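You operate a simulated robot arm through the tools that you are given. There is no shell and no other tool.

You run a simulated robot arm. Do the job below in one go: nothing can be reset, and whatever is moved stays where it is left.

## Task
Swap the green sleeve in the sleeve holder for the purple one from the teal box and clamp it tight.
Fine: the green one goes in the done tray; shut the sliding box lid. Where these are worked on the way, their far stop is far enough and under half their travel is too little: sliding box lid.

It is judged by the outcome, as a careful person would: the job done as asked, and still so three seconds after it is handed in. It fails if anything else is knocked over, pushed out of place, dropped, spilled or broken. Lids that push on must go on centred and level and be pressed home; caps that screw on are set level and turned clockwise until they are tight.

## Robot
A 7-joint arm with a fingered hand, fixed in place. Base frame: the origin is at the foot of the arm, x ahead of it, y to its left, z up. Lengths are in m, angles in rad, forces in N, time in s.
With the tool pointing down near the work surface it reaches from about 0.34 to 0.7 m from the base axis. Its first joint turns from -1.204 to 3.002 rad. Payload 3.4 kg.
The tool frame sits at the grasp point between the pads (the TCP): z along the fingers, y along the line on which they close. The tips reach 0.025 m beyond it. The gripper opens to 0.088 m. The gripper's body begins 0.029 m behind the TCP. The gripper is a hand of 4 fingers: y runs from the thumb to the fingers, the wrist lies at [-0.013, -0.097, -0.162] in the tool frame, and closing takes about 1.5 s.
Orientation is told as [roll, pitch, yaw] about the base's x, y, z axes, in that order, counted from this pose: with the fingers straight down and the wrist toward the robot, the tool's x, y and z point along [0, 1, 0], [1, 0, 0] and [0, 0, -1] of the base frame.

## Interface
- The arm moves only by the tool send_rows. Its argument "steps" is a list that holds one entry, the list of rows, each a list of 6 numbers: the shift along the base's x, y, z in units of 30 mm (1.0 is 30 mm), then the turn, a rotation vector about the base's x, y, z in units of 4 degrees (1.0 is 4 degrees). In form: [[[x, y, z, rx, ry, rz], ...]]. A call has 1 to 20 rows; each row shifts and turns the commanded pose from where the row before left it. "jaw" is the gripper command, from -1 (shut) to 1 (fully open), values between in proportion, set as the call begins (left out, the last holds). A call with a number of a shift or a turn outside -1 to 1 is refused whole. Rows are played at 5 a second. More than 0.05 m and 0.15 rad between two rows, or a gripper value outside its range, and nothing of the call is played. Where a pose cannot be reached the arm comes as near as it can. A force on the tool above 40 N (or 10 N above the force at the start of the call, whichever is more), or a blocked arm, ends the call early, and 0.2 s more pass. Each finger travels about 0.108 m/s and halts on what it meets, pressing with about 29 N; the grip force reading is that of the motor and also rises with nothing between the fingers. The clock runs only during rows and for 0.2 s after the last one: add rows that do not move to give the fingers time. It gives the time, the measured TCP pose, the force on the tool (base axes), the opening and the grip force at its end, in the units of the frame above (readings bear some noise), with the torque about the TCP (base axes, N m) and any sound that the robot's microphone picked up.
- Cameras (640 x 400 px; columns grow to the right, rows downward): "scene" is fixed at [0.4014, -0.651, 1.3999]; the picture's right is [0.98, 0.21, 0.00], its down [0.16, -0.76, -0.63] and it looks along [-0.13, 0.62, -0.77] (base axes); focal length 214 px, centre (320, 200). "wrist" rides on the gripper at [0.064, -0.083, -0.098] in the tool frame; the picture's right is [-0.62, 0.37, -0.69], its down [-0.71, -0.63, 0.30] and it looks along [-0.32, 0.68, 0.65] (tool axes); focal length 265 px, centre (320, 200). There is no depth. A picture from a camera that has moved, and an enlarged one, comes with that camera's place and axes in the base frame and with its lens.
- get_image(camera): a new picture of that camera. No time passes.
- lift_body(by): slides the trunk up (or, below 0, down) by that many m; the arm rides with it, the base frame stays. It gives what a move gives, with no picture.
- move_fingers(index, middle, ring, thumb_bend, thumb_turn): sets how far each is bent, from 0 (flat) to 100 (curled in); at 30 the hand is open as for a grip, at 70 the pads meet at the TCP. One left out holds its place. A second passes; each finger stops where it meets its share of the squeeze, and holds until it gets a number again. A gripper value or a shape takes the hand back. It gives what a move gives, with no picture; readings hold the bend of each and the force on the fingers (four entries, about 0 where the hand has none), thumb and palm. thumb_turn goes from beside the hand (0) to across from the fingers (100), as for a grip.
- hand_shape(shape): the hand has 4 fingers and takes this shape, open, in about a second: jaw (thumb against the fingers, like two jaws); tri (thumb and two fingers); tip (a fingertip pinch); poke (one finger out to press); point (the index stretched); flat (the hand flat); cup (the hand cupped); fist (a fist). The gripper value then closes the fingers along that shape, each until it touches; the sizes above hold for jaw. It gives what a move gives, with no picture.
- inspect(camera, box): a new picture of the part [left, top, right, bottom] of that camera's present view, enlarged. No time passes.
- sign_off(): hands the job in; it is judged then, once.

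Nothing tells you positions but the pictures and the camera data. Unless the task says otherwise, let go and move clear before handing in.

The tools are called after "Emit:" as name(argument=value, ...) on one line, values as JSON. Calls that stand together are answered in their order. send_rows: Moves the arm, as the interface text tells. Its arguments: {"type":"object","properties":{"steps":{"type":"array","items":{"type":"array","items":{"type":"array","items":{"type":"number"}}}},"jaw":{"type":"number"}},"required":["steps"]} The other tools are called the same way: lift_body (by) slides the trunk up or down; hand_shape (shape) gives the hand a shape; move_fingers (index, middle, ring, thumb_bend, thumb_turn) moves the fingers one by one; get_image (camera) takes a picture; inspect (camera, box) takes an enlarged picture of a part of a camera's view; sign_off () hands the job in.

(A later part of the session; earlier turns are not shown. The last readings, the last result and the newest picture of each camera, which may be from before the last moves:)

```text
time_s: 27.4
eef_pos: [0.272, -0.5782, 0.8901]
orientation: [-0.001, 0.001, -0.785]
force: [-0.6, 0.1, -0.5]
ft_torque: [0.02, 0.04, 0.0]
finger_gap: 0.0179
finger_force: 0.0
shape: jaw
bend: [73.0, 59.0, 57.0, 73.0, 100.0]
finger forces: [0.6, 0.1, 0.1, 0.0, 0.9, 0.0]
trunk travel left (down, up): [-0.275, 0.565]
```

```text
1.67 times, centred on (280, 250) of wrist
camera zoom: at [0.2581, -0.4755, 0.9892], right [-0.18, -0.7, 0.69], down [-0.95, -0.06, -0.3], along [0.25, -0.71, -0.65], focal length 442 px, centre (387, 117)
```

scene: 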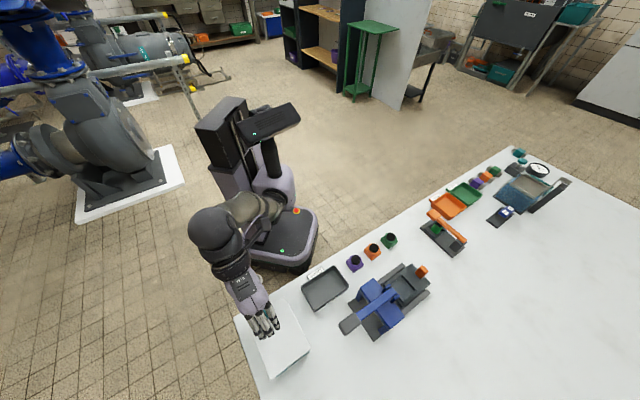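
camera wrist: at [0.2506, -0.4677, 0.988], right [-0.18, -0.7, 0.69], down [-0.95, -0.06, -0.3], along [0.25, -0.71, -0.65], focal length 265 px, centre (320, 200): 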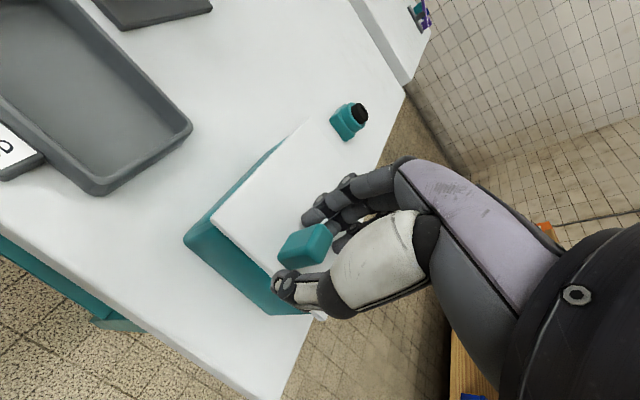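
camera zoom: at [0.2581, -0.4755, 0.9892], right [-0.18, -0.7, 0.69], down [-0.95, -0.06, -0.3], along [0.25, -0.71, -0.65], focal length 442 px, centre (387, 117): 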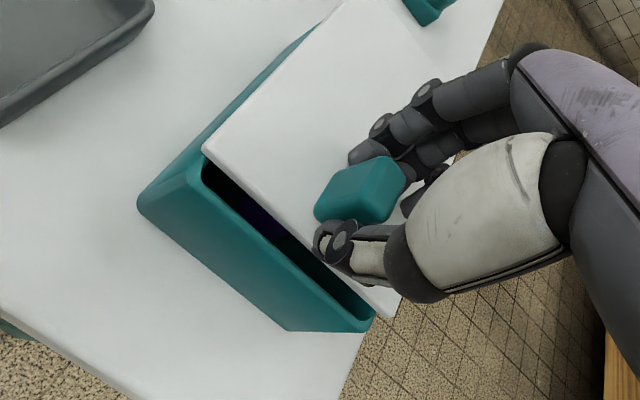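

The lid slides away from the robot and I see something purple inside. I'll keep pushing it open.

Emit:
send_rows(steps=[[[0.25, -0.25, 0, 0, 0, 0], [0.25, -0.25, 0, 0, 0, 0], [0.25, -0.25, 0, 0, 0, 0], [0.25, -0.25, 0, 0, 0, 0], [0, 0, 0, 0, 0, 0]]])

Emit:
inspect(camera="scene", box=[230, 290, 330, 390])

Emit:
get_image(camera="wrist")

```text
time_s: 28.6
eef_pos: [0.2989, -0.606, 0.8853]
orientation: [-0.001, 0.001, -0.786]
force: [-0.1, -0.4, 0.8]
ft_torque: [-0.03, -0.01, 0.0]
finger_gap: 0.0176
finger_force: 0.2
shape: jaw
bend: [73.0, 59.0, 57.0, 73.0, 100.0]
finger forces: [0.9, 0.1, 0.1, 0.0, 0.8, 0.0]
out of reach, approached as far as the arm can: row 4
trunk travel left (down, up): [-0.275, 0.565]
```

```text
4.00 times, centred on (280, 340) of scene
camera zoom: at [0.4014, -0.651, 1.3999], right [0.98, 0.21, 0.0], down [0.16, -0.76, -0.63], along [-0.13, 0.62, -0.77], focal length 858 px, centre (480, -360)
```

zoom: 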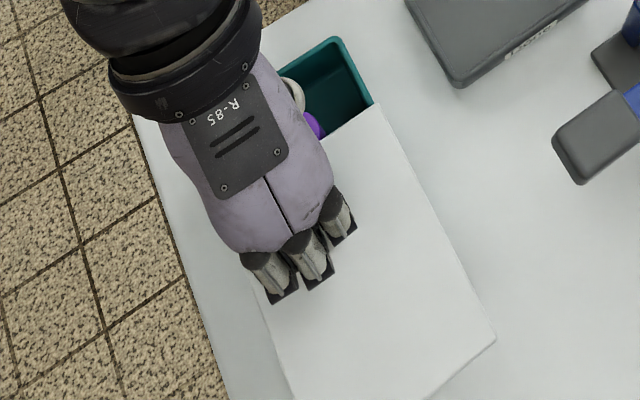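

```text
taken
camera wrist: at [0.285, -0.503, 0.9856], right [-0.18, -0.7, 0.69], down [-0.95, -0.06, -0.3], along [0.25, -0.71, -0.65], focal length 265 px, centre (320, 200)
```

wrist: 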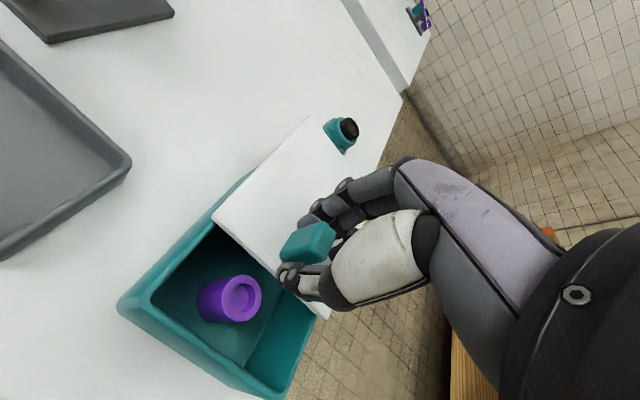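

The lid is now about half open and the purple sleeve is visible inside. I'll release the knob, lift and look straight in to measure the sleeve.

Emit:
send_rows(steps=[[[0, 0, 0, 0, 0, 0], [0, 0, 0, 0, 0, 0], [0, 0, 0, 0, 0, 0], [0, 0, 0.6, 0, 0, 0], [0, 0, 0.8, 0, 0, 0], [-0.4, 0.4, 0.8, 0, 0, 0], [-0.5, 0.5, 0.5, 0, 0, 0], [-0.5, 0.5, 0, 0, 0, 0], [-0.5, 0.5, 0, 0, 0, 0], [-0.5, 0.5, 0, 0, 0, 0], [0, 0, 0, 0, 0, 0]]], jaw=-0.2)

Emit:
get_image(camera="wrist")

Emit:
inspect(camera="scene", box=[230, 290, 330, 390])

```text
time_s: 31.1
eef_pos: [0.2383, -0.5499, 0.9498]
orientation: [0.0, 0.001, -0.785]
force: [-0.4, 0.1, 0.0]
ft_torque: [0.04, 0.01, 0.0]
finger_gap: 0.0349
finger_force: 0.0
shape: jaw
bend: [74.0, 49.0, 46.0, 73.0, 100.0]
finger forces: [0.0, 0.1, 0.0, 0.0, 0.0, 0.1]
out of reach, approached as far as the arm can: row 4, 5, 6, 8, 9, 10
trunk travel left (down, up): [-0.275, 0.565]
```

```text
taken
camera wrist: at [0.2244, -0.4465, 1.0481], right [-0.18, -0.7, 0.69], down [-0.95, -0.06, -0.3], along [0.25, -0.71, -0.66], focal length 265 px, centre (320, 200)
```

wrist: 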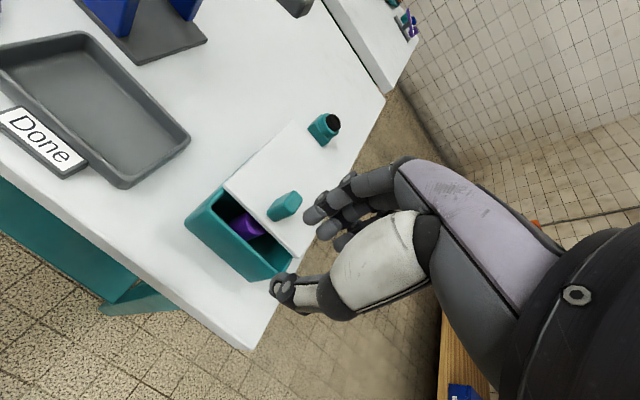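

```text
4.00 times, centred on (280, 340) of scene
camera zoom: at [0.4014, -0.651, 1.3999], right [0.98, 0.21, 0.0], down [0.16, -0.76, -0.63], along [-0.13, 0.62, -0.77], focal length 858 px, centre (480, -360)
```

zoom: 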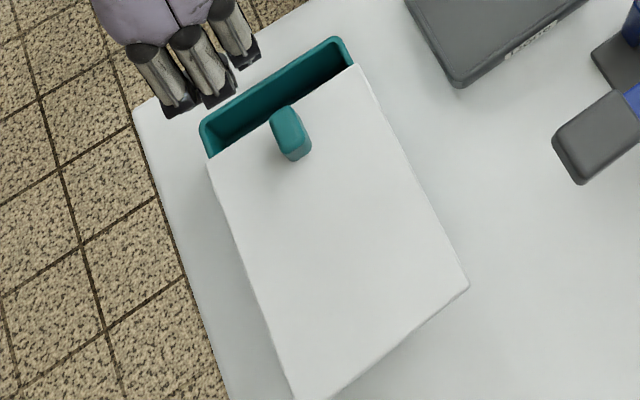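

The lid followed back a little as I let go (about 28 mm open now) and moves freely. The limit seems to be the first joint, so I'll turn the hand to a more negative yaw, which swings the wrist back into range.

Emit:
send_rows(steps=[[[0, 0, 0.2, 0, 0, -1], [0, 0, 0.2, 0, 0, -1], [0, 0, 0.2, 0, 0, -1], [0, 0, 0.2, 0, 0, -1], [0, 0, 0.2, 0, 0, -1], [0, 0, 0, 0, 0, -1], [0, 0, 0, 0, 0, -1], [0, 0, 0, 0, 0, -1], [0, 0, 0, 0, 0, -1], [0, 0, 0, 0, 0, -1], [0, 0, 0, 0, 0, -1], [0, 0, 0, 0, 0, 0]]], jaw=1)

Emit:
get_image(camera="wrist")

Emit:
get_image(camera="scene")

```text
time_s: 33.6
eef_pos: [0.2248, -0.5444, 0.9668]
orientation: [0.002, -0.002, -1.554]
force: [0.1, -0.3, -0.1]
ft_torque: [0.02, -0.01, -0.02]
finger_gap: 0.0878
finger_force: 0.0
shape: jaw
bend: [30.0, 30.0, 30.0, 30.0, 98.0]
finger forces: [0.0, 0.0, 0.1, 0.0, 0.0, 0.1]
out of reach, approached as far as the arm can: row 1, 3, 5
trunk travel left (down, up): [-0.275, 0.565]
```

```text
taken
camera wrist: at [0.2881, -0.4611, 1.0663], right [-0.61, -0.38, 0.69], down [-0.72, 0.62, -0.31], along [-0.31, -0.69, -0.65], focal length 265 px, centre (320, 200)
```

wrist: 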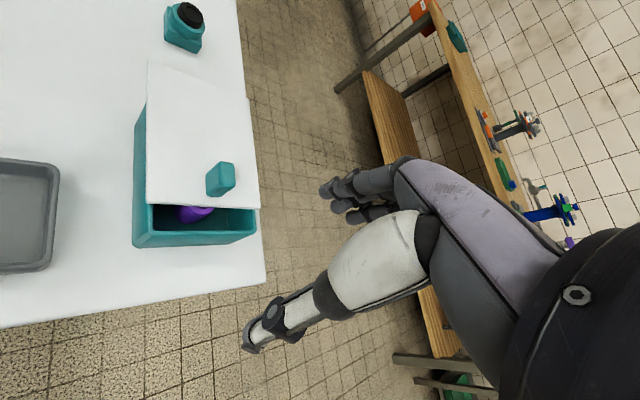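

```text
taken
```

scene: 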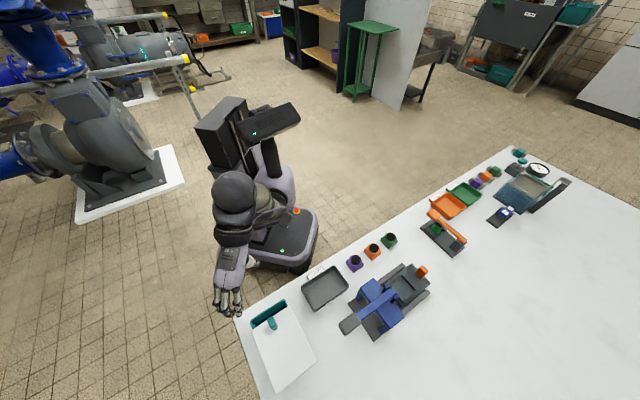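

I'm at yaw −89° with clear room to move. I'll go back over the knob (now at about (0.284, -0.595)) and push the lid further with the thumb.

Emit:
send_rows(steps=[[[0.5, -0.4, -0.2, 0, 0, 0], [0.5, -0.4, -0.3, 0, 0, 0], [0.5, -0.4, -0.3, 0, 0, 0], [0.47, -0.4, -0.3, 0, 0, 0], [0, 0, -0.5, 0, 0, 0], [0, 0, -0.5, 0, 0, 0], [0, 0, -0.4, 0, 0, 0], [0, 0, 0, 0, 0, 0]]])

Emit:
get_image(camera="wrist")

```text
time_s: 35.5
eef_pos: [0.2887, -0.6007, 0.9001]
orientation: [-0.001, 0.002, -1.555]
force: [1.1, 0.6, 0.1]
ft_torque: [-0.01, -0.03, 0.03]
finger_gap: 0.0876
finger_force: 0.0
shape: jaw
bend: [30.0, 30.0, 30.0, 30.0, 98.0]
finger forces: [0.0, 0.0, 0.1, 0.0, 0.1, 0.1]
out of reach, approached as far as the arm can: row 1, 2, 3, 4, 5, 6, 7
trunk travel left (down, up): [-0.275, 0.565]
```

```text
taken
camera wrist: at [0.3517, -0.5175, 0.9984], right [-0.61, -0.38, 0.69], down [-0.73, 0.62, -0.3], along [-0.31, -0.69, -0.65], focal length 265 px, centre (320, 200)
```

wrist: 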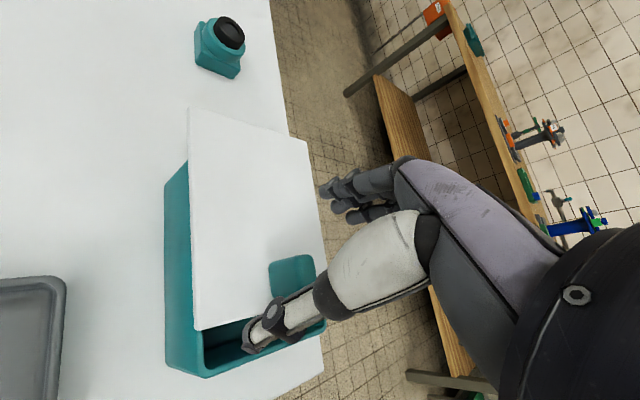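

Emit:
inspect(camera="wrist", box=[160, 130, 400, 380])

Emit:
inspect(camera="scene", box=[210, 270, 330, 390])

```text
1.60 times, centred on (280, 255) of wrist
camera zoom: at [0.3517, -0.5175, 0.9984], right [-0.61, -0.38, 0.69], down [-0.73, 0.62, -0.3], along [-0.31, -0.69, -0.65], focal length 425 px, centre (384, 112)
```

zoom: 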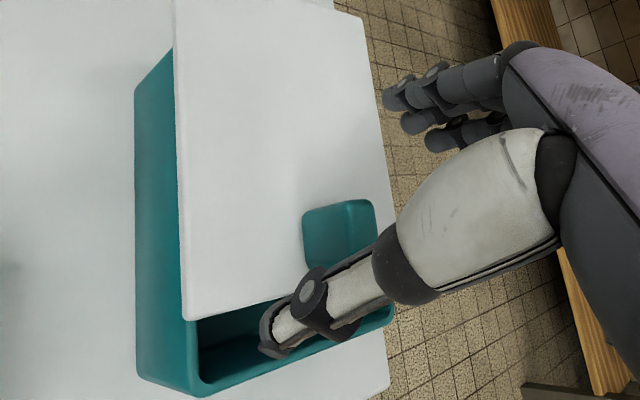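

```text
3.33 times, centred on (270, 330) of scene
camera zoom: at [0.4014, -0.651, 1.3999], right [0.98, 0.21, 0.0], down [0.16, -0.76, -0.63], along [-0.13, 0.62, -0.77], focal length 715 px, centre (487, -233)
```

zoom: 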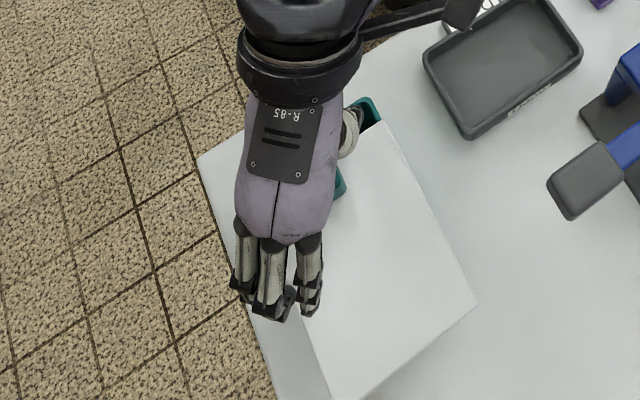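

Emit:
send_rows(steps=[[[0, 0, -0.4, 0, 0, 0], [0, 0, 0, 0, 0, 0]]])

Emit:
send_rows(steps=[[[0.2, -0.3, 0, 0, 0, 0], [0.2, -0.3, 0, 0, 0, 0], [0.2, -0.3, 0, 0, 0, 0], [0, 0, 0, 0, 0, 0]]], jaw=-0.1)

Emit:
inspect(camera="wrist", box=[160, 130, 400, 380])

```text
time_s: 36.0
eef_pos: [0.2918, -0.6053, 0.8946]
orientation: [0.0, 0.001, -1.555]
force: [-0.3, -0.7, -0.5]
ft_torque: [-0.04, -0.01, 0.0]
finger_gap: 0.0878
finger_force: 0.1
shape: jaw
bend: [30.0, 30.0, 30.0, 30.0, 98.0]
finger forces: [0.0, 0.1, 0.0, 0.0, 0.0, 0.0]
out of reach, approached as far as the arm can: row 1
trunk travel left (down, up): [-0.275, 0.565]
```

```text
time_s: 37.0
eef_pos: [0.2966, -0.6161, 0.8841]
orientation: [0.002, -0.005, -1.549]
force: [16.5, 16.0, 9.2]
ft_torque: [0.4, -0.3, 0.08]
finger_gap: 0.0157
finger_force: 29.1
shape: jaw
bend: [74.0, 73.0, 70.0, 77.0, 92.0]
finger forces: [8.5, 0.1, 0.1, 0.0, 44.5, 0.0]
out of reach, approached as far as the arm can: row 1, 2, 3
trunk travel left (down, up): [-0.275, 0.565]
```

```text
1.60 times, centred on (280, 255) of wrist
camera zoom: at [0.3589, -0.5323, 0.9834], right [-0.61, -0.38, 0.69], down [-0.73, 0.61, -0.31], along [-0.31, -0.69, -0.65], focal length 425 px, centre (384, 112)
```

zoom: 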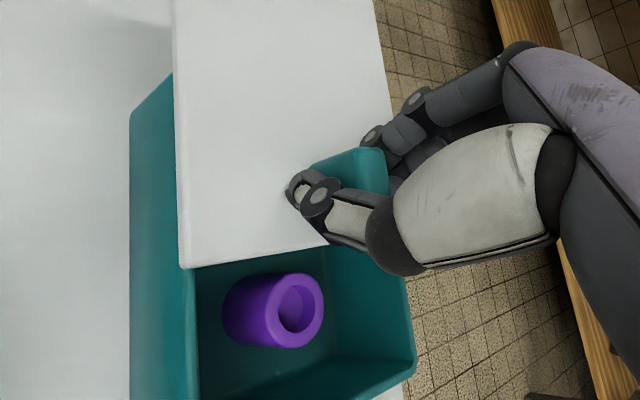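

The lid moved further, and the thumb is pressing hard. I'll check the scene before easing off.

Emit:
inspect(camera="scene", box=[210, 270, 330, 390])

Emit:
send_rows(steps=[[[0, 0, 0, 0, 0, 0], [0, 0, 0, 0, 0, 0], [0, 0, 0, 0, 0, 0], [0, 0, 0, 0, 0, 0]]], jaw=0.1)

Emit:
inspect(camera="wrist", box=[160, 130, 400, 380])

Emit:
inspect(camera="scene", box=[210, 270, 330, 390])

```text
3.33 times, centred on (270, 330) of scene
camera zoom: at [0.4014, -0.651, 1.3999], right [0.98, 0.21, 0.0], down [0.16, -0.76, -0.63], along [-0.13, 0.62, -0.77], focal length 715 px, centre (487, -233)
```

zoom: 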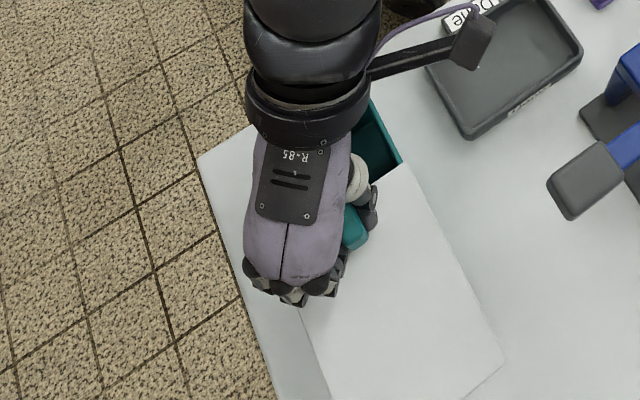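

```text
time_s: 38.0
eef_pos: [0.2919, -0.6192, 0.8847]
orientation: [0.0, -0.006, -1.554]
force: [2.9, 2.1, 22.4]
ft_torque: [0.4, -0.04, -0.17]
finger_gap: 0.0499
finger_force: 0.0
shape: jaw
bend: [74.0, 43.0, 39.0, 67.0, 97.0]
finger forces: [2.2, 4.6, 0.0, 0.0, 17.8, 0.0]
trunk travel left (down, up): [-0.275, 0.565]
```

```text
1.60 times, centred on (280, 255) of wrist
camera zoom: at [0.3546, -0.5344, 0.9837], right [-0.61, -0.38, 0.69], down [-0.72, 0.62, -0.31], along [-0.31, -0.69, -0.65], focal length 425 px, centre (384, 112)
```

zoom: 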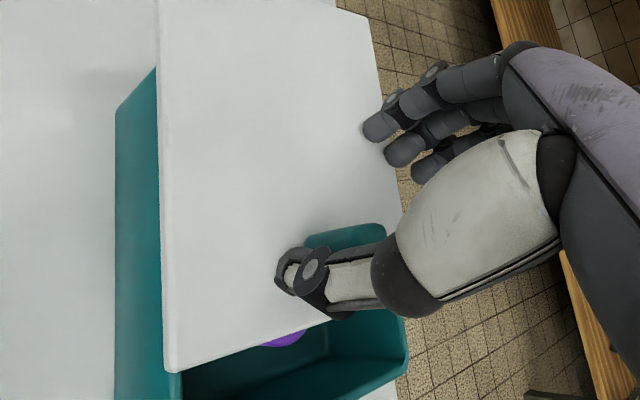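

```text
3.33 times, centred on (270, 330) of scene
camera zoom: at [0.4014, -0.651, 1.3999], right [0.98, 0.21, 0.0], down [0.16, -0.76, -0.63], along [-0.13, 0.62, -0.77], focal length 715 px, centre (487, -233)
```

zoom: 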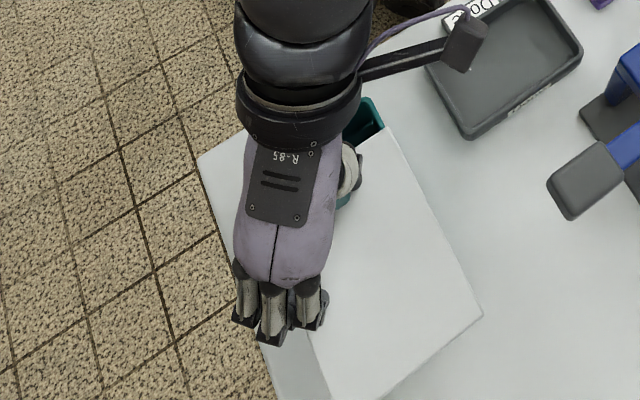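

The thumb was dragging on the lid as it opened, so I'll lift off, close the hand, and push the knob from the robot side with the closed fingertips instead.

Emit:
send_rows(steps=[[[0, 0, 0.7, 0, 0, 0], [0, 0, 0.8, 0, 0, 0], [-0.1, 0.3, 0.4, 0, 0, 0.9], [-0.1, 0.3, 0, 0, 0, 0.9], [-0.1, 0.3, 0, 0, 0, 0.9], [-0.1, 0.3, 0, 0, 0, 0.9], [-0.1, 0.3, 0, 0, 0, 0.9], [-0.2, 0.3, 0, 0, 0, 0.9], [-0.2, 0.3, 0, 0, 0, 0.9], [-0.2, 0.2, 0, 0, 0, 0.9], [0, 0, 0, 0, 0, 0]]])

Emit:
send_rows(steps=[[[0, 0, 0, 0, 0, 0], [0, 0, 0, 0, 0, 0], [0, 0, 0, 0, 0, 0], [0, 0, 0, 0, 0, 0]]], jaw=-1)

Emit:
inspect(camera="wrist", box=[120, 80, 420, 380])

Emit:
inspect(camera="scene", box=[210, 270, 330, 390])

```text
time_s: 40.2
eef_pos: [0.2453, -0.5525, 0.9043]
orientation: [-0.005, -0.01, -1.085]
force: [-9.2, -32.0, 3.7]
ft_torque: [-0.62, 0.09, -0.66]
finger_gap: 0.0066
finger_force: 28.8
shape: jaw
bend: [48.0, 72.0, 70.0, 85.0, 100.0]
finger forces: [29.5, 0.0, 0.0, 0.1, 0.0, 0.0]
out of reach, approached as far as the arm can: row 1, 2
trunk travel left (down, up): [-0.275, 0.565]
stopped in row 10: the force on the tool passed its limit at 41 N (the readings are from after the stop); the commanded pose is now the measured one
```

```text
time_s: 41.2
eef_pos: [0.2452, -0.5522, 0.9039]
orientation: [-0.005, -0.008, -1.083]
force: [-12.9, -35.4, 3.7]
ft_torque: [-0.67, 0.19, -0.77]
finger_gap: 0.0066
finger_force: 29.1
shape: jaw
bend: [48.0, 72.0, 70.0, 85.0, 100.0]
finger forces: [34.7, 0.0, 0.1, 0.1, 0.0, 0.0]
trunk travel left (down, up): [-0.275, 0.565]
```

```text
1.33 times, centred on (270, 230) of wrist
camera zoom: at [0.2632, -0.4488, 1.0015], right [-0.38, -0.61, 0.7], down [-0.93, 0.22, -0.31], along [0.03, -0.76, -0.65], focal length 354 px, centre (387, 160)
```

zoom: 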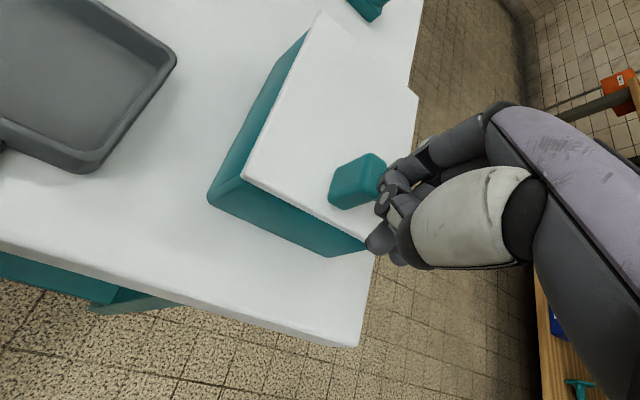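

```text
3.33 times, centred on (270, 330) of scene
camera zoom: at [0.4014, -0.651, 1.3999], right [0.98, 0.21, 0.0], down [0.16, -0.76, -0.63], along [-0.13, 0.62, -0.77], focal length 715 px, centre (487, -233)
```

zoom: 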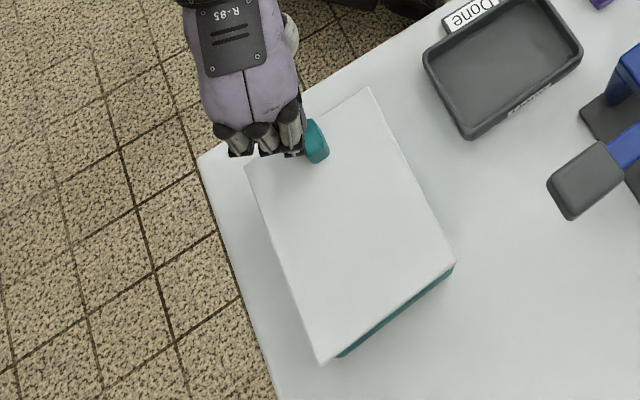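

The up-move was refused at that yaw, so the index finger dragged the lid shut again with some force. The box itself looks unmoved. I'll relieve the pressure by moving back toward −y, then lift clear.

Emit:
send_rows(steps=[[[0, -0.15, 0, 0, 0, 0], [0, -0.15, 0, 0, 0, 0], [0, 0, 0, 0, 0, 0]]])

Emit:
send_rows(steps=[[[0, 0, 0.4, 0, 0, 0], [0, 0, 0.5, 0, 0, 0], [0, 0, 0.5, 0, 0, 0], [0, 0, 0, 0, 0, 0]]])

Emit:
inspect(camera="scene", box=[210, 270, 330, 390])

```text
time_s: 42.0
eef_pos: [0.247, -0.5584, 0.9036]
orientation: [-0.004, -0.007, -1.08]
force: [-12.1, -23.7, 0.9]
ft_torque: [-0.44, 0.23, -0.51]
finger_gap: 0.0063
finger_force: 29.2
shape: jaw
bend: [53.0, 72.0, 70.0, 84.0, 100.0]
finger forces: [28.7, 0.0, 0.0, 0.1, 0.0, 0.0]
trunk travel left (down, up): [-0.275, 0.565]
```

```text
time_s: 43.0
eef_pos: [0.2498, -0.5541, 0.9486]
orientation: [-0.005, -0.009, -1.079]
force: [-0.5, 0.7, -0.4]
ft_torque: [0.0, 0.0, 0.03]
finger_gap: 0.0068
finger_force: 29.2
shape: jaw
bend: [60.0, 73.0, 70.0, 84.0, 100.0]
finger forces: [0.1, 0.0, 0.0, 0.0, 0.0, 0.1]
trunk travel left (down, up): [-0.275, 0.565]
```

```text
3.33 times, centred on (270, 330) of scene
camera zoom: at [0.4014, -0.651, 1.3999], right [0.98, 0.21, 0.0], down [0.16, -0.76, -0.63], along [-0.13, 0.62, -0.77], focal length 715 px, centre (487, -233)
```

zoom: 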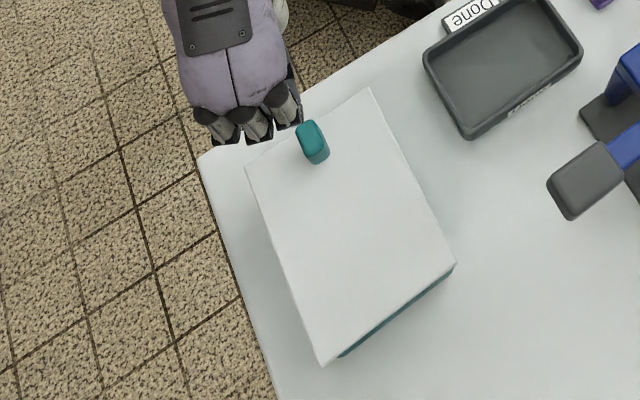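

I'm clear, with the lid shut and the hand closed. Now I'll lower the closed fingertips on the robot side of the knob and push it outward in small steps.

Emit:
send_rows(steps=[[[-0.35, 0.45, 0, 0, 0, 0], [-0.1, 0.15, -0.5, 0, 0, 0], [0, 0, -0.5, 0, 0, 0], [0, 0, -0.5, 0, 0, 0], [0, 0, -0.3, 0, 0, 0], [0, 0, 0, 0, 0, 0]]])

Emit:
inspect(camera="scene", box=[210, 270, 330, 390])

Emit:
inspect(camera="wrist", box=[120, 80, 420, 380])

```text
time_s: 44.4
eef_pos: [0.2362, -0.5357, 0.8946]
orientation: [-0.005, -0.009, -1.079]
force: [0.6, -0.2, 0.4]
ft_torque: [-0.01, 0.0, -0.02]
finger_gap: 0.0069
finger_force: 28.8
shape: jaw
bend: [60.0, 73.0, 70.0, 84.0, 100.0]
finger forces: [0.0, 0.0, 0.1, 0.0, 0.0, 0.0]
trunk travel left (down, up): [-0.275, 0.565]
```

```text
3.33 times, centred on (270, 330) of scene
camera zoom: at [0.4014, -0.651, 1.3999], right [0.98, 0.21, 0.0], down [0.16, -0.76, -0.63], along [-0.13, 0.62, -0.77], focal length 715 px, centre (487, -233)
```

zoom: 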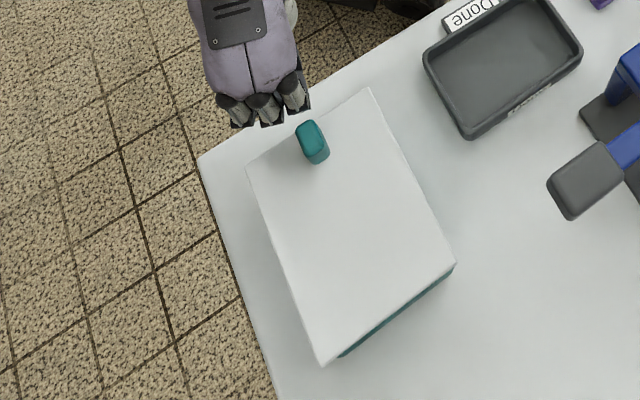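

```text
1.33 times, centred on (270, 230) of wrist
camera zoom: at [0.2535, -0.4321, 0.992], right [-0.37, -0.61, 0.7], down [-0.93, 0.21, -0.31], along [0.04, -0.76, -0.65], focal length 354 px, centre (387, 160)
```

zoom: 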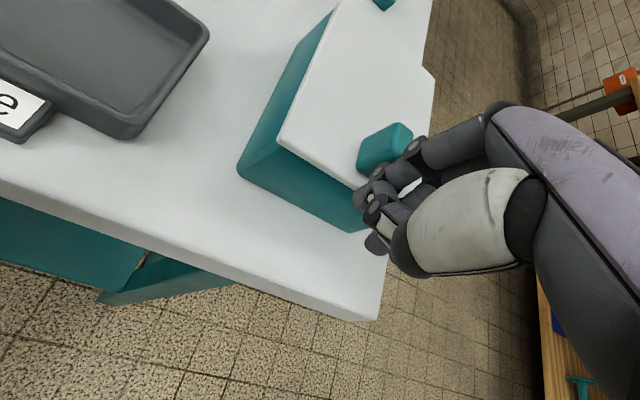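

The fingertips are lined up behind the knob. Pushing outward.

Emit:
send_rows(steps=[[[0.25, -0.25, 0, 0, 0, 0], [0.25, -0.25, 0, 0, 0, 0], [0.25, -0.25, 0, 0, 0, 0], [0.25, -0.25, 0, 0, 0, 0], [0.25, -0.25, 0, 0, 0, 0], [0.25, -0.25, 0, 0, 0, 0], [0, 0, 0, 0, 0, 0]]])

Emit:
inspect(camera="scene", box=[210, 270, 330, 390])

Emit:
inspect(camera="wrist", box=[120, 80, 420, 380])

```text
time_s: 46.0
eef_pos: [0.2818, -0.5803, 0.8943]
orientation: [-0.005, -0.01, -1.079]
force: [0.9, -0.4, 0.3]
ft_torque: [-0.01, 0.01, 0.02]
finger_gap: 0.0066
finger_force: 28.9
shape: jaw
bend: [60.0, 73.0, 70.0, 84.0, 100.0]
finger forces: [0.1, 0.0, 0.0, 0.0, 0.1, 0.0]
trunk travel left (down, up): [-0.275, 0.565]
```

```text
3.33 times, centred on (270, 330) of scene
camera zoom: at [0.4014, -0.651, 1.3999], right [0.98, 0.21, 0.0], down [0.16, -0.76, -0.63], along [-0.13, 0.62, -0.77], focal length 715 px, centre (487, -233)
```

zoom: 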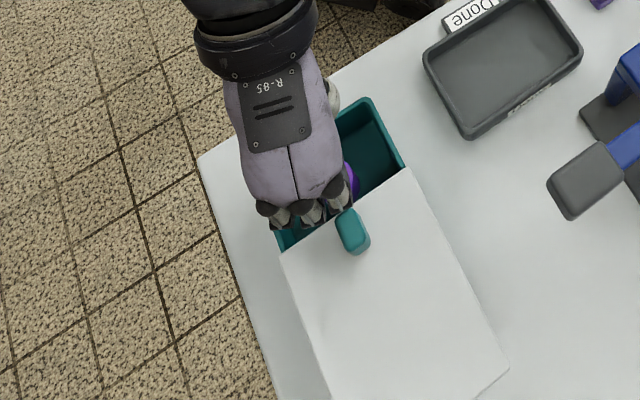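

```text
1.33 times, centred on (270, 230) of wrist
camera zoom: at [0.2989, -0.4776, 0.992], right [-0.37, -0.61, 0.7], down [-0.93, 0.21, -0.31], along [0.04, -0.76, -0.65], focal length 354 px, centre (387, 160)
```

zoom: 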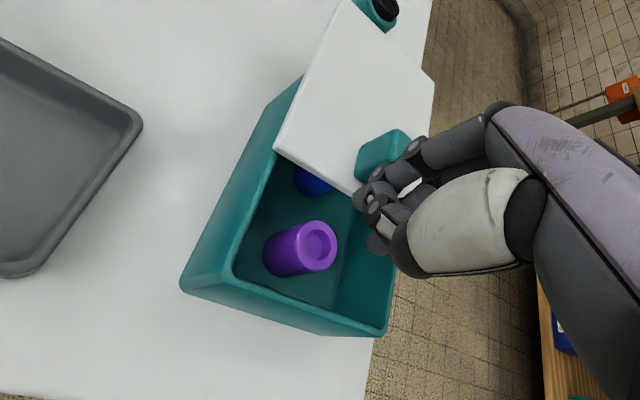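

Working well; there's also a blue piece deeper in the box. I'll push the lid further open.

Emit:
send_rows(steps=[[[0.25, -0.25, 0, 0, 0, 0], [0.25, -0.25, 0, 0, 0, 0], [0.2, -0.2, 0, 0, 0, 0], [0.2, -0.2, 0, 0, 0, 0], [0, 0, 0, 0, 0, 0]]])

Emit:
inspect(camera="scene", box=[210, 270, 330, 390])

Emit:
inspect(camera="wrist", box=[120, 80, 420, 380])

```text
time_s: 47.2
eef_pos: [0.308, -0.6077, 0.8933]
orientation: [-0.006, -0.007, -1.079]
force: [-0.3, 0.2, -0.5]
ft_torque: [0.01, -0.02, -0.01]
finger_gap: 0.0067
finger_force: 29.1
shape: jaw
bend: [60.0, 73.0, 70.0, 84.0, 100.0]
finger forces: [0.0, 0.1, 0.1, 0.0, 0.1, 0.0]
trunk travel left (down, up): [-0.275, 0.565]
```

```text
3.33 times, centred on (270, 330) of scene
camera zoom: at [0.4014, -0.651, 1.3999], right [0.98, 0.21, 0.0], down [0.16, -0.76, -0.63], along [-0.13, 0.62, -0.77], focal length 715 px, centre (487, -233)
```

zoom: 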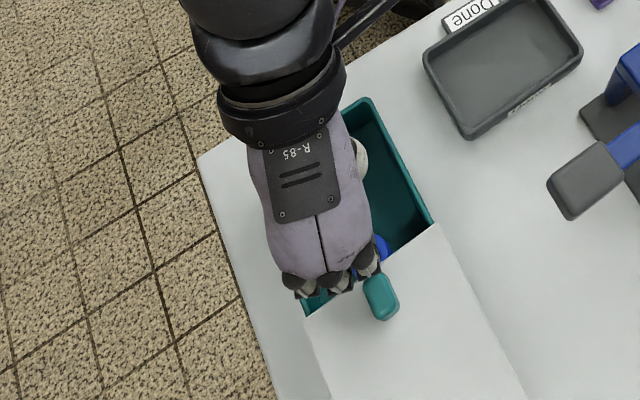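

```text
1.33 times, centred on (270, 230) of wrist
camera zoom: at [0.3249, -0.5047, 0.991], right [-0.37, -0.61, 0.7], down [-0.93, 0.22, -0.31], along [0.04, -0.76, -0.65], focal length 354 px, centre (387, 160)
```

zoom: 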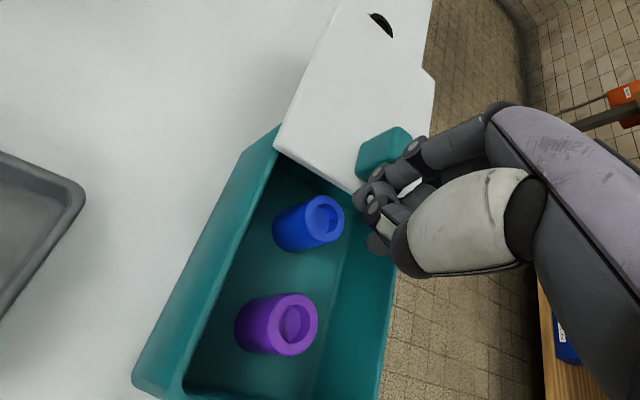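

The lid is about 90 mm open, and its far end seems close to the teal post behind the box. I'll check that before going on.

Emit:
get_image(camera="wrist")

Emit:
inspect(camera="wrist", box=[240, 60, 380, 180])

Emit:
get_image(camera="scene")

```text
taken
camera wrist: at [0.3249, -0.5047, 0.991], right [-0.37, -0.61, 0.7], down [-0.93, 0.22, -0.31], along [0.04, -0.76, -0.65], focal length 265 px, centre (320, 200)
```

wrist: 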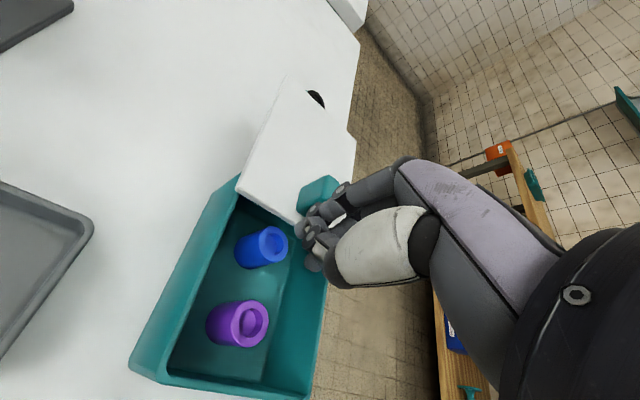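

```text
3.33 times, centred on (310, 120) of wrist
camera zoom: at [0.3249, -0.5047, 0.991], right [-0.37, -0.61, 0.7], down [-0.93, 0.22, -0.31], along [0.04, -0.76, -0.65], focal length 885 px, centre (353, 467)
```

zoom: 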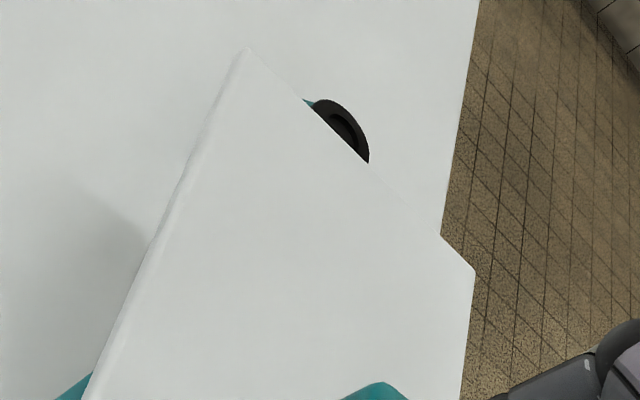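

```text
taken
```

scene: 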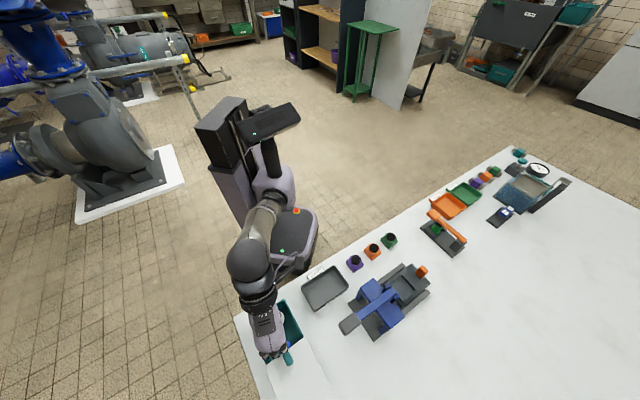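

The lid hasn't touched the post and no force shows, so I'll stop pushing here. Next I'll zoom in on the two sleeves to measure the purple one.

Emit:
inspect(camera="wrist", box=[180, 200, 330, 390])

Emit:
inspect(camera="scene", box=[250, 290, 320, 360])

```text
2.11 times, centred on (255, 295) of wrist
camera zoom: at [0.3249, -0.5047, 0.991], right [-0.37, -0.61, 0.7], down [-0.93, 0.22, -0.31], along [0.04, -0.76, -0.65], focal length 559 px, centre (457, 0)
```

zoom: 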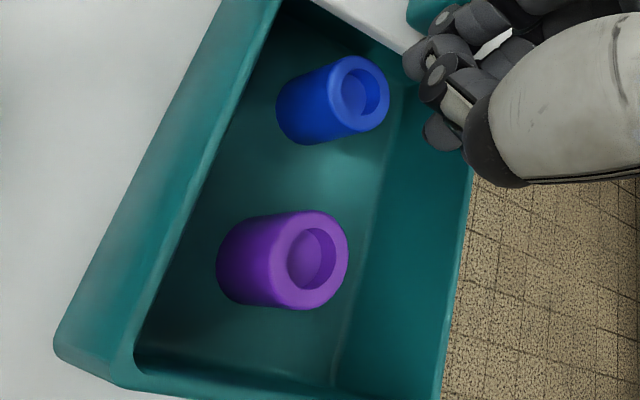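

```text
5.71 times, centred on (285, 325) of scene
camera zoom: at [0.4014, -0.651, 1.3999], right [0.98, 0.21, 0.0], down [0.16, -0.76, -0.63], along [-0.13, 0.62, -0.77], focal length 1226 px, centre (520, -514)
```

zoom: 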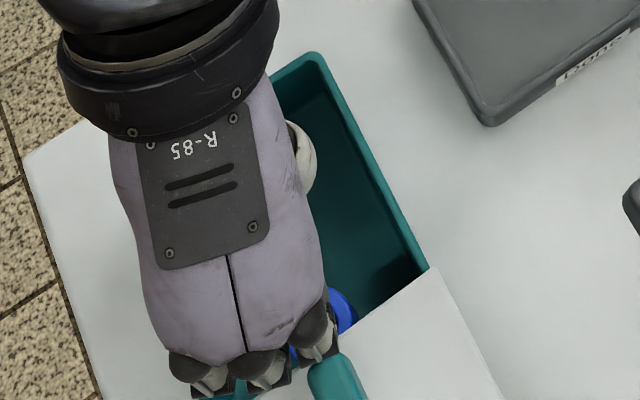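

The purple sleeve is at about (0.280, -0.580), top z ≈ 0.843, ~28 mm across, with a ~12 mm gap to the near wall and ~23 mm to the blue sleeve. I'll back off, then try the three-point hand shape in free space to see how the fingers lie.

Emit:
send_rows(steps=[[[-0.25, 0.25, 0, 0, 0, 0], [-0.3, 0.3, 0.3, 0, 0, 0], [-0.3, 0.3, 0.6, 0, 0, 0], [-0.3, 0.3, 0.8, 0, 0, 0], [-0.3, 0.3, 0.5, 0, 0, 0], [0, 0, 0, 0, 0, 0]]])

Emit:
hand_shape(shape="tri")

Emit:
get_image(camera="wrist")

Emit:
inspect(camera="scene", box=[210, 270, 330, 390])

```text
time_s: 48.6
eef_pos: [0.258, -0.5585, 0.9507]
orientation: [-0.006, -0.009, -1.079]
force: [-0.4, -0.1, 0.6]
ft_torque: [-0.01, 0.02, -0.01]
finger_gap: 0.0068
finger_force: 28.9
shape: jaw
bend: [60.0, 73.0, 70.0, 84.0, 100.0]
finger forces: [0.0, 0.1, 0.1, 0.1, 0.1, 0.0]
out of reach, approached as far as the arm can: row 4, 5
trunk travel left (down, up): [-0.275, 0.565]
```

```text
time_s: 49.5
eef_pos: [0.2573, -0.5589, 0.95]
orientation: [-0.006, -0.009, -1.079]
force: [0.6, 0.1, 0.3]
ft_torque: [-0.01, 0.0, -0.01]
finger_gap: 0.0877
finger_force: 0.0
shape: tri
bend: [30.0, 30.0, 99.0, 30.0, 98.0]
finger forces: [0.0, 0.1, 0.1, 0.0, 0.0, 0.0]
trunk travel left (down, up): [-0.275, 0.565]
```

```text
taken
camera wrist: at [0.2745, -0.4555, 1.0476], right [-0.37, -0.61, 0.7], down [-0.93, 0.21, -0.31], along [0.04, -0.76, -0.65], focal length 265 px, centre (320, 200)
```

wrist: 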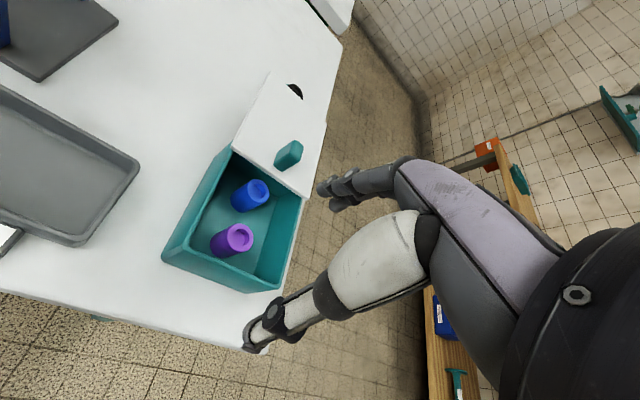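

```text
3.33 times, centred on (270, 330) of scene
camera zoom: at [0.4014, -0.651, 1.3999], right [0.98, 0.21, 0.0], down [0.16, -0.76, -0.63], along [-0.13, 0.62, -0.77], focal length 715 px, centre (487, -233)
```

zoom: 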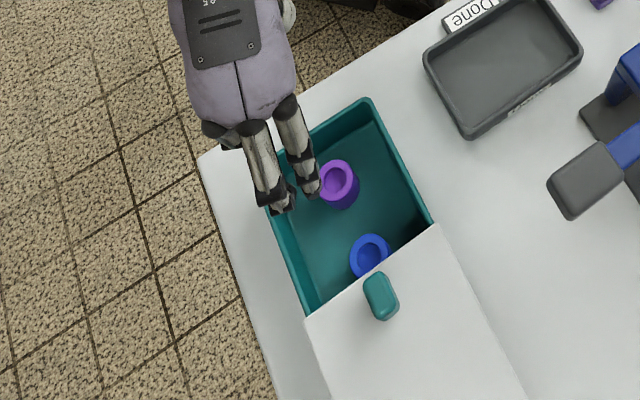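

The three-point shape curls the ring finger away, which suits the grip, and I get a clean view of both sleeves. I'll rotate toward yaw −100° over the purple sleeve so the thumb goes into the roomier corner, and check how well the arm follows.

Emit:
send_rows(steps=[[[0.094, -0.076, 0, 0, 0, -0.95], [0.094, -0.076, 0, 0, 0, -0.95], [0.094, -0.076, 0, 0, 0, -0.95], [0.094, -0.076, 0, 0, 0, -0.95], [0.094, -0.076, 0, 0, 0, -0.95], [0.094, -0.076, 0, 0, 0, -0.95], [0.094, -0.076, 0, 0, 0, -0.95], [0.094, -0.076, 0, 0, 0, -0.95], [0.094, -0.076, 0, 0, 0, -0.95], [0.094, -0.076, 0, 0, 0, -0.95], [0, 0, 0, 0, 0, 0]]])

Emit:
get_image(camera="wrist")

Emit:
inspect(camera="scene", box=[210, 270, 330, 390])

```text
time_s: 51.9
eef_pos: [0.2686, -0.5662, 0.9295]
orientation: [-0.007, -0.007, -1.744]
force: [0.3, -0.2, -0.9]
ft_torque: [0.02, 0.02, 0.03]
finger_gap: 0.0876
finger_force: 0.0
shape: tri
bend: [30.0, 30.0, 99.0, 30.0, 98.0]
finger forces: [0.1, 0.1, 0.0, 0.0, 0.0, 0.0]
out of reach, approached as far as the arm can: row 3, 5, 7, 8, 9, 10
trunk travel left (down, up): [-0.275, 0.565]
```

```text
taken
camera wrist: at [0.3459, -0.4968, 1.0272], right [-0.67, -0.25, 0.7], down [-0.6, 0.74, -0.31], along [-0.44, -0.62, -0.65], focal length 265 px, centre (320, 200)
```

wrist: 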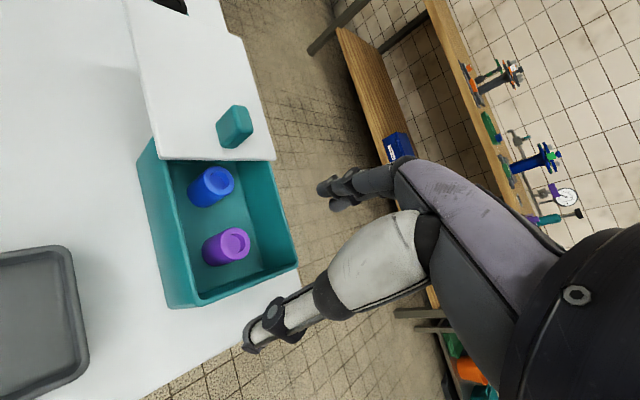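

```text
3.33 times, centred on (270, 330) of scene
camera zoom: at [0.4014, -0.651, 1.3999], right [0.98, 0.21, 0.0], down [0.16, -0.76, -0.63], along [-0.13, 0.62, -0.77], focal length 715 px, centre (487, -233)
```

zoom: 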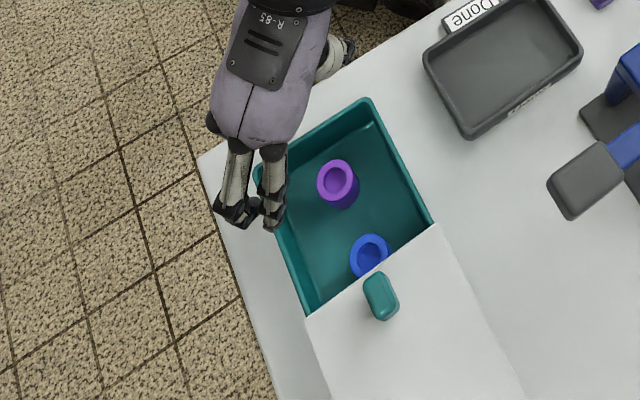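

Emit:
send_rows(steps=[[[0.1, -0.1, -0.3, 0, 0, 0], [0.15, -0.15, -0.3, 0, 0, 0], [0.15, -0.15, -0.2, 0, 0, 0], [0.15, -0.15, 0, 0, 0, 0], [0, 0, 0, 0, 0, 0]]])

Emit:
inspect(camera="scene", box=[210, 270, 330, 390])

```text
time_s: 53.1
eef_pos: [0.2859, -0.585, 0.9084]
orientation: [-0.006, -0.007, -1.743]
force: [-0.7, -0.4, 0.4]
ft_torque: [0.0, -0.02, -0.06]
finger_gap: 0.0876
finger_force: 0.0
shape: tri
bend: [30.0, 30.0, 99.0, 30.0, 98.0]
finger forces: [0.0, 0.1, 0.0, 0.0, 0.0, 0.0]
out of reach, approached as far as the arm can: row 1
trunk travel left (down, up): [-0.275, 0.565]
```

```text
3.33 times, centred on (270, 330) of scene
camera zoom: at [0.4014, -0.651, 1.3999], right [0.98, 0.21, 0.0], down [0.16, -0.76, -0.63], along [-0.13, 0.62, -0.77], focal length 715 px, centre (487, -233)
```

zoom: 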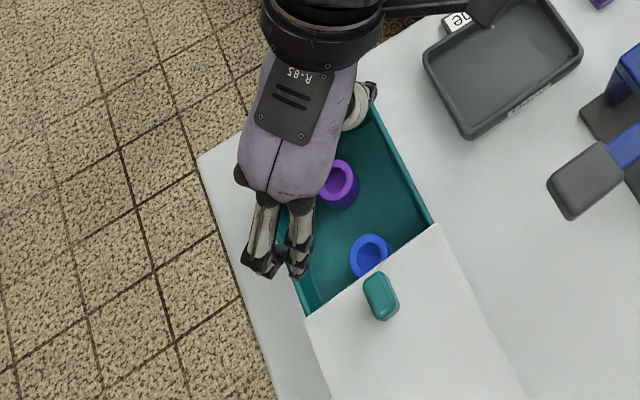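

The arm reaches this yaw at lower heights. I'll turn a little more (−110°), narrow the grip to about 40 mm, and check the alignment before descending.

Emit:
send_rows(steps=[[[0, 0.03, 0, 0, 0, -0.85], [0, 0.03, 0, 0, 0, -0.85], [0, 0, 0, 0, 0, -0.85], [0, 0, 0, 0, 0, 0], [0, 0, 0, 0, 0, 0]]], jaw=-0.09)

Emit:
inspect(camera="scene", box=[220, 270, 310, 360])

Emit:
inspect(camera="wrist", box=[120, 100, 400, 400])

```text
time_s: 54.3
eef_pos: [0.2823, -0.5797, 0.9033]
orientation: [-0.005, -0.009, -1.921]
force: [-0.3, 0.7, -0.2]
ft_torque: [0.0, -0.01, 0.02]
finger_gap: 0.0405
finger_force: 0.0
shape: tri
bend: [74.0, 46.0, 99.0, 71.0, 100.0]
finger forces: [0.1, 0.0, 0.0, 0.0, 0.0, 0.0]
out of reach, approached as far as the arm can: row 2
trunk travel left (down, up): [-0.275, 0.565]
```

```text
4.44 times, centred on (265, 315) of scene
camera zoom: at [0.4014, -0.651, 1.3999], right [0.98, 0.21, 0.0], down [0.16, -0.76, -0.63], along [-0.13, 0.62, -0.77], focal length 953 px, centre (564, -311)
```

zoom: 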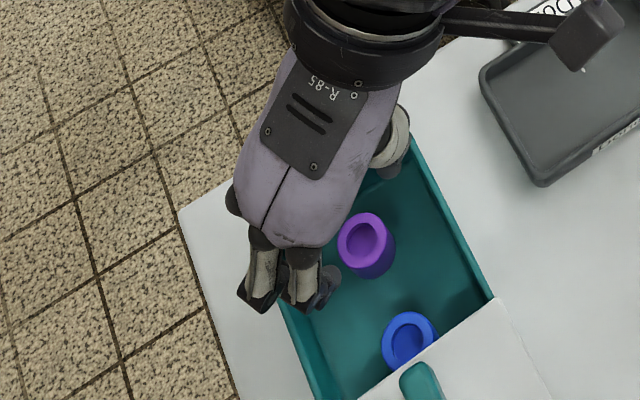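

```text
1.33 times, centred on (260, 250) of wrist
camera zoom: at [0.3711, -0.5239, 1.002], right [-0.7, -0.13, 0.7], down [-0.46, 0.83, -0.31], along [-0.54, -0.54, -0.65], focal length 354 px, centre (400, 133)
```

zoom: 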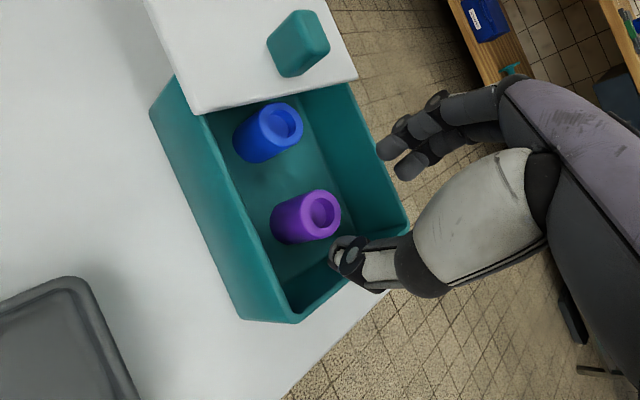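

Alignment over the purple sleeve is within a couple of millimetres. I'll descend partway and check force and position.

Emit:
send_rows(steps=[[[0, 0, -0.4, 0, 0, 0], [0, 0, -0.4, 0, 0, 0], [0, 0, -0.3, 0, 0, 0], [0, 0, 0, 0, 0, 0]]])

Emit:
inspect(camera="wrist", box=[160, 120, 400, 370])

Emit:
inspect(camera="scene", box=[220, 270, 310, 360])

```text
time_s: 55.3
eef_pos: [0.2913, -0.5916, 0.8863]
orientation: [-0.008, -0.008, -1.92]
force: [0.4, 0.7, 0.7]
ft_torque: [0.0, 0.0, -0.03]
finger_gap: 0.0405
finger_force: 0.0
shape: tri
bend: [74.0, 46.0, 99.0, 71.0, 100.0]
finger forces: [0.0, 0.0, 0.1, 0.0, 0.0, 0.0]
out of reach, approached as far as the arm can: row 1, 2, 3
trunk travel left (down, up): [-0.275, 0.565]
```

```text
1.60 times, centred on (280, 245) of wrist
camera zoom: at [0.3806, -0.5365, 0.9832], right [-0.7, -0.13, 0.7], down [-0.46, 0.84, -0.3], along [-0.54, -0.53, -0.65], focal length 425 px, centre (384, 128)
```

zoom: 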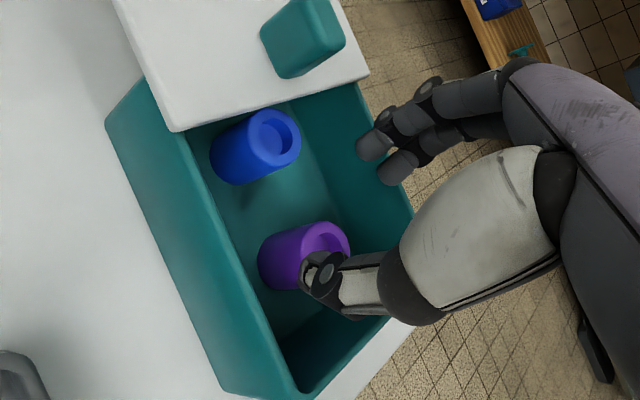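

```text
4.44 times, centred on (265, 315) of scene
camera zoom: at [0.4014, -0.651, 1.3999], right [0.98, 0.21, 0.0], down [0.16, -0.76, -0.63], along [-0.13, 0.62, -0.77], focal length 953 px, centre (564, -311)
```

zoom: 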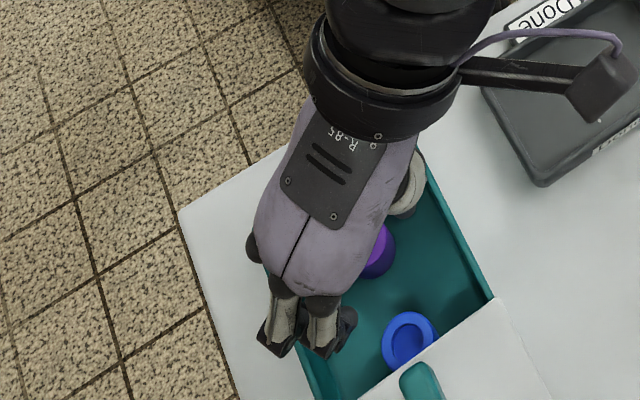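

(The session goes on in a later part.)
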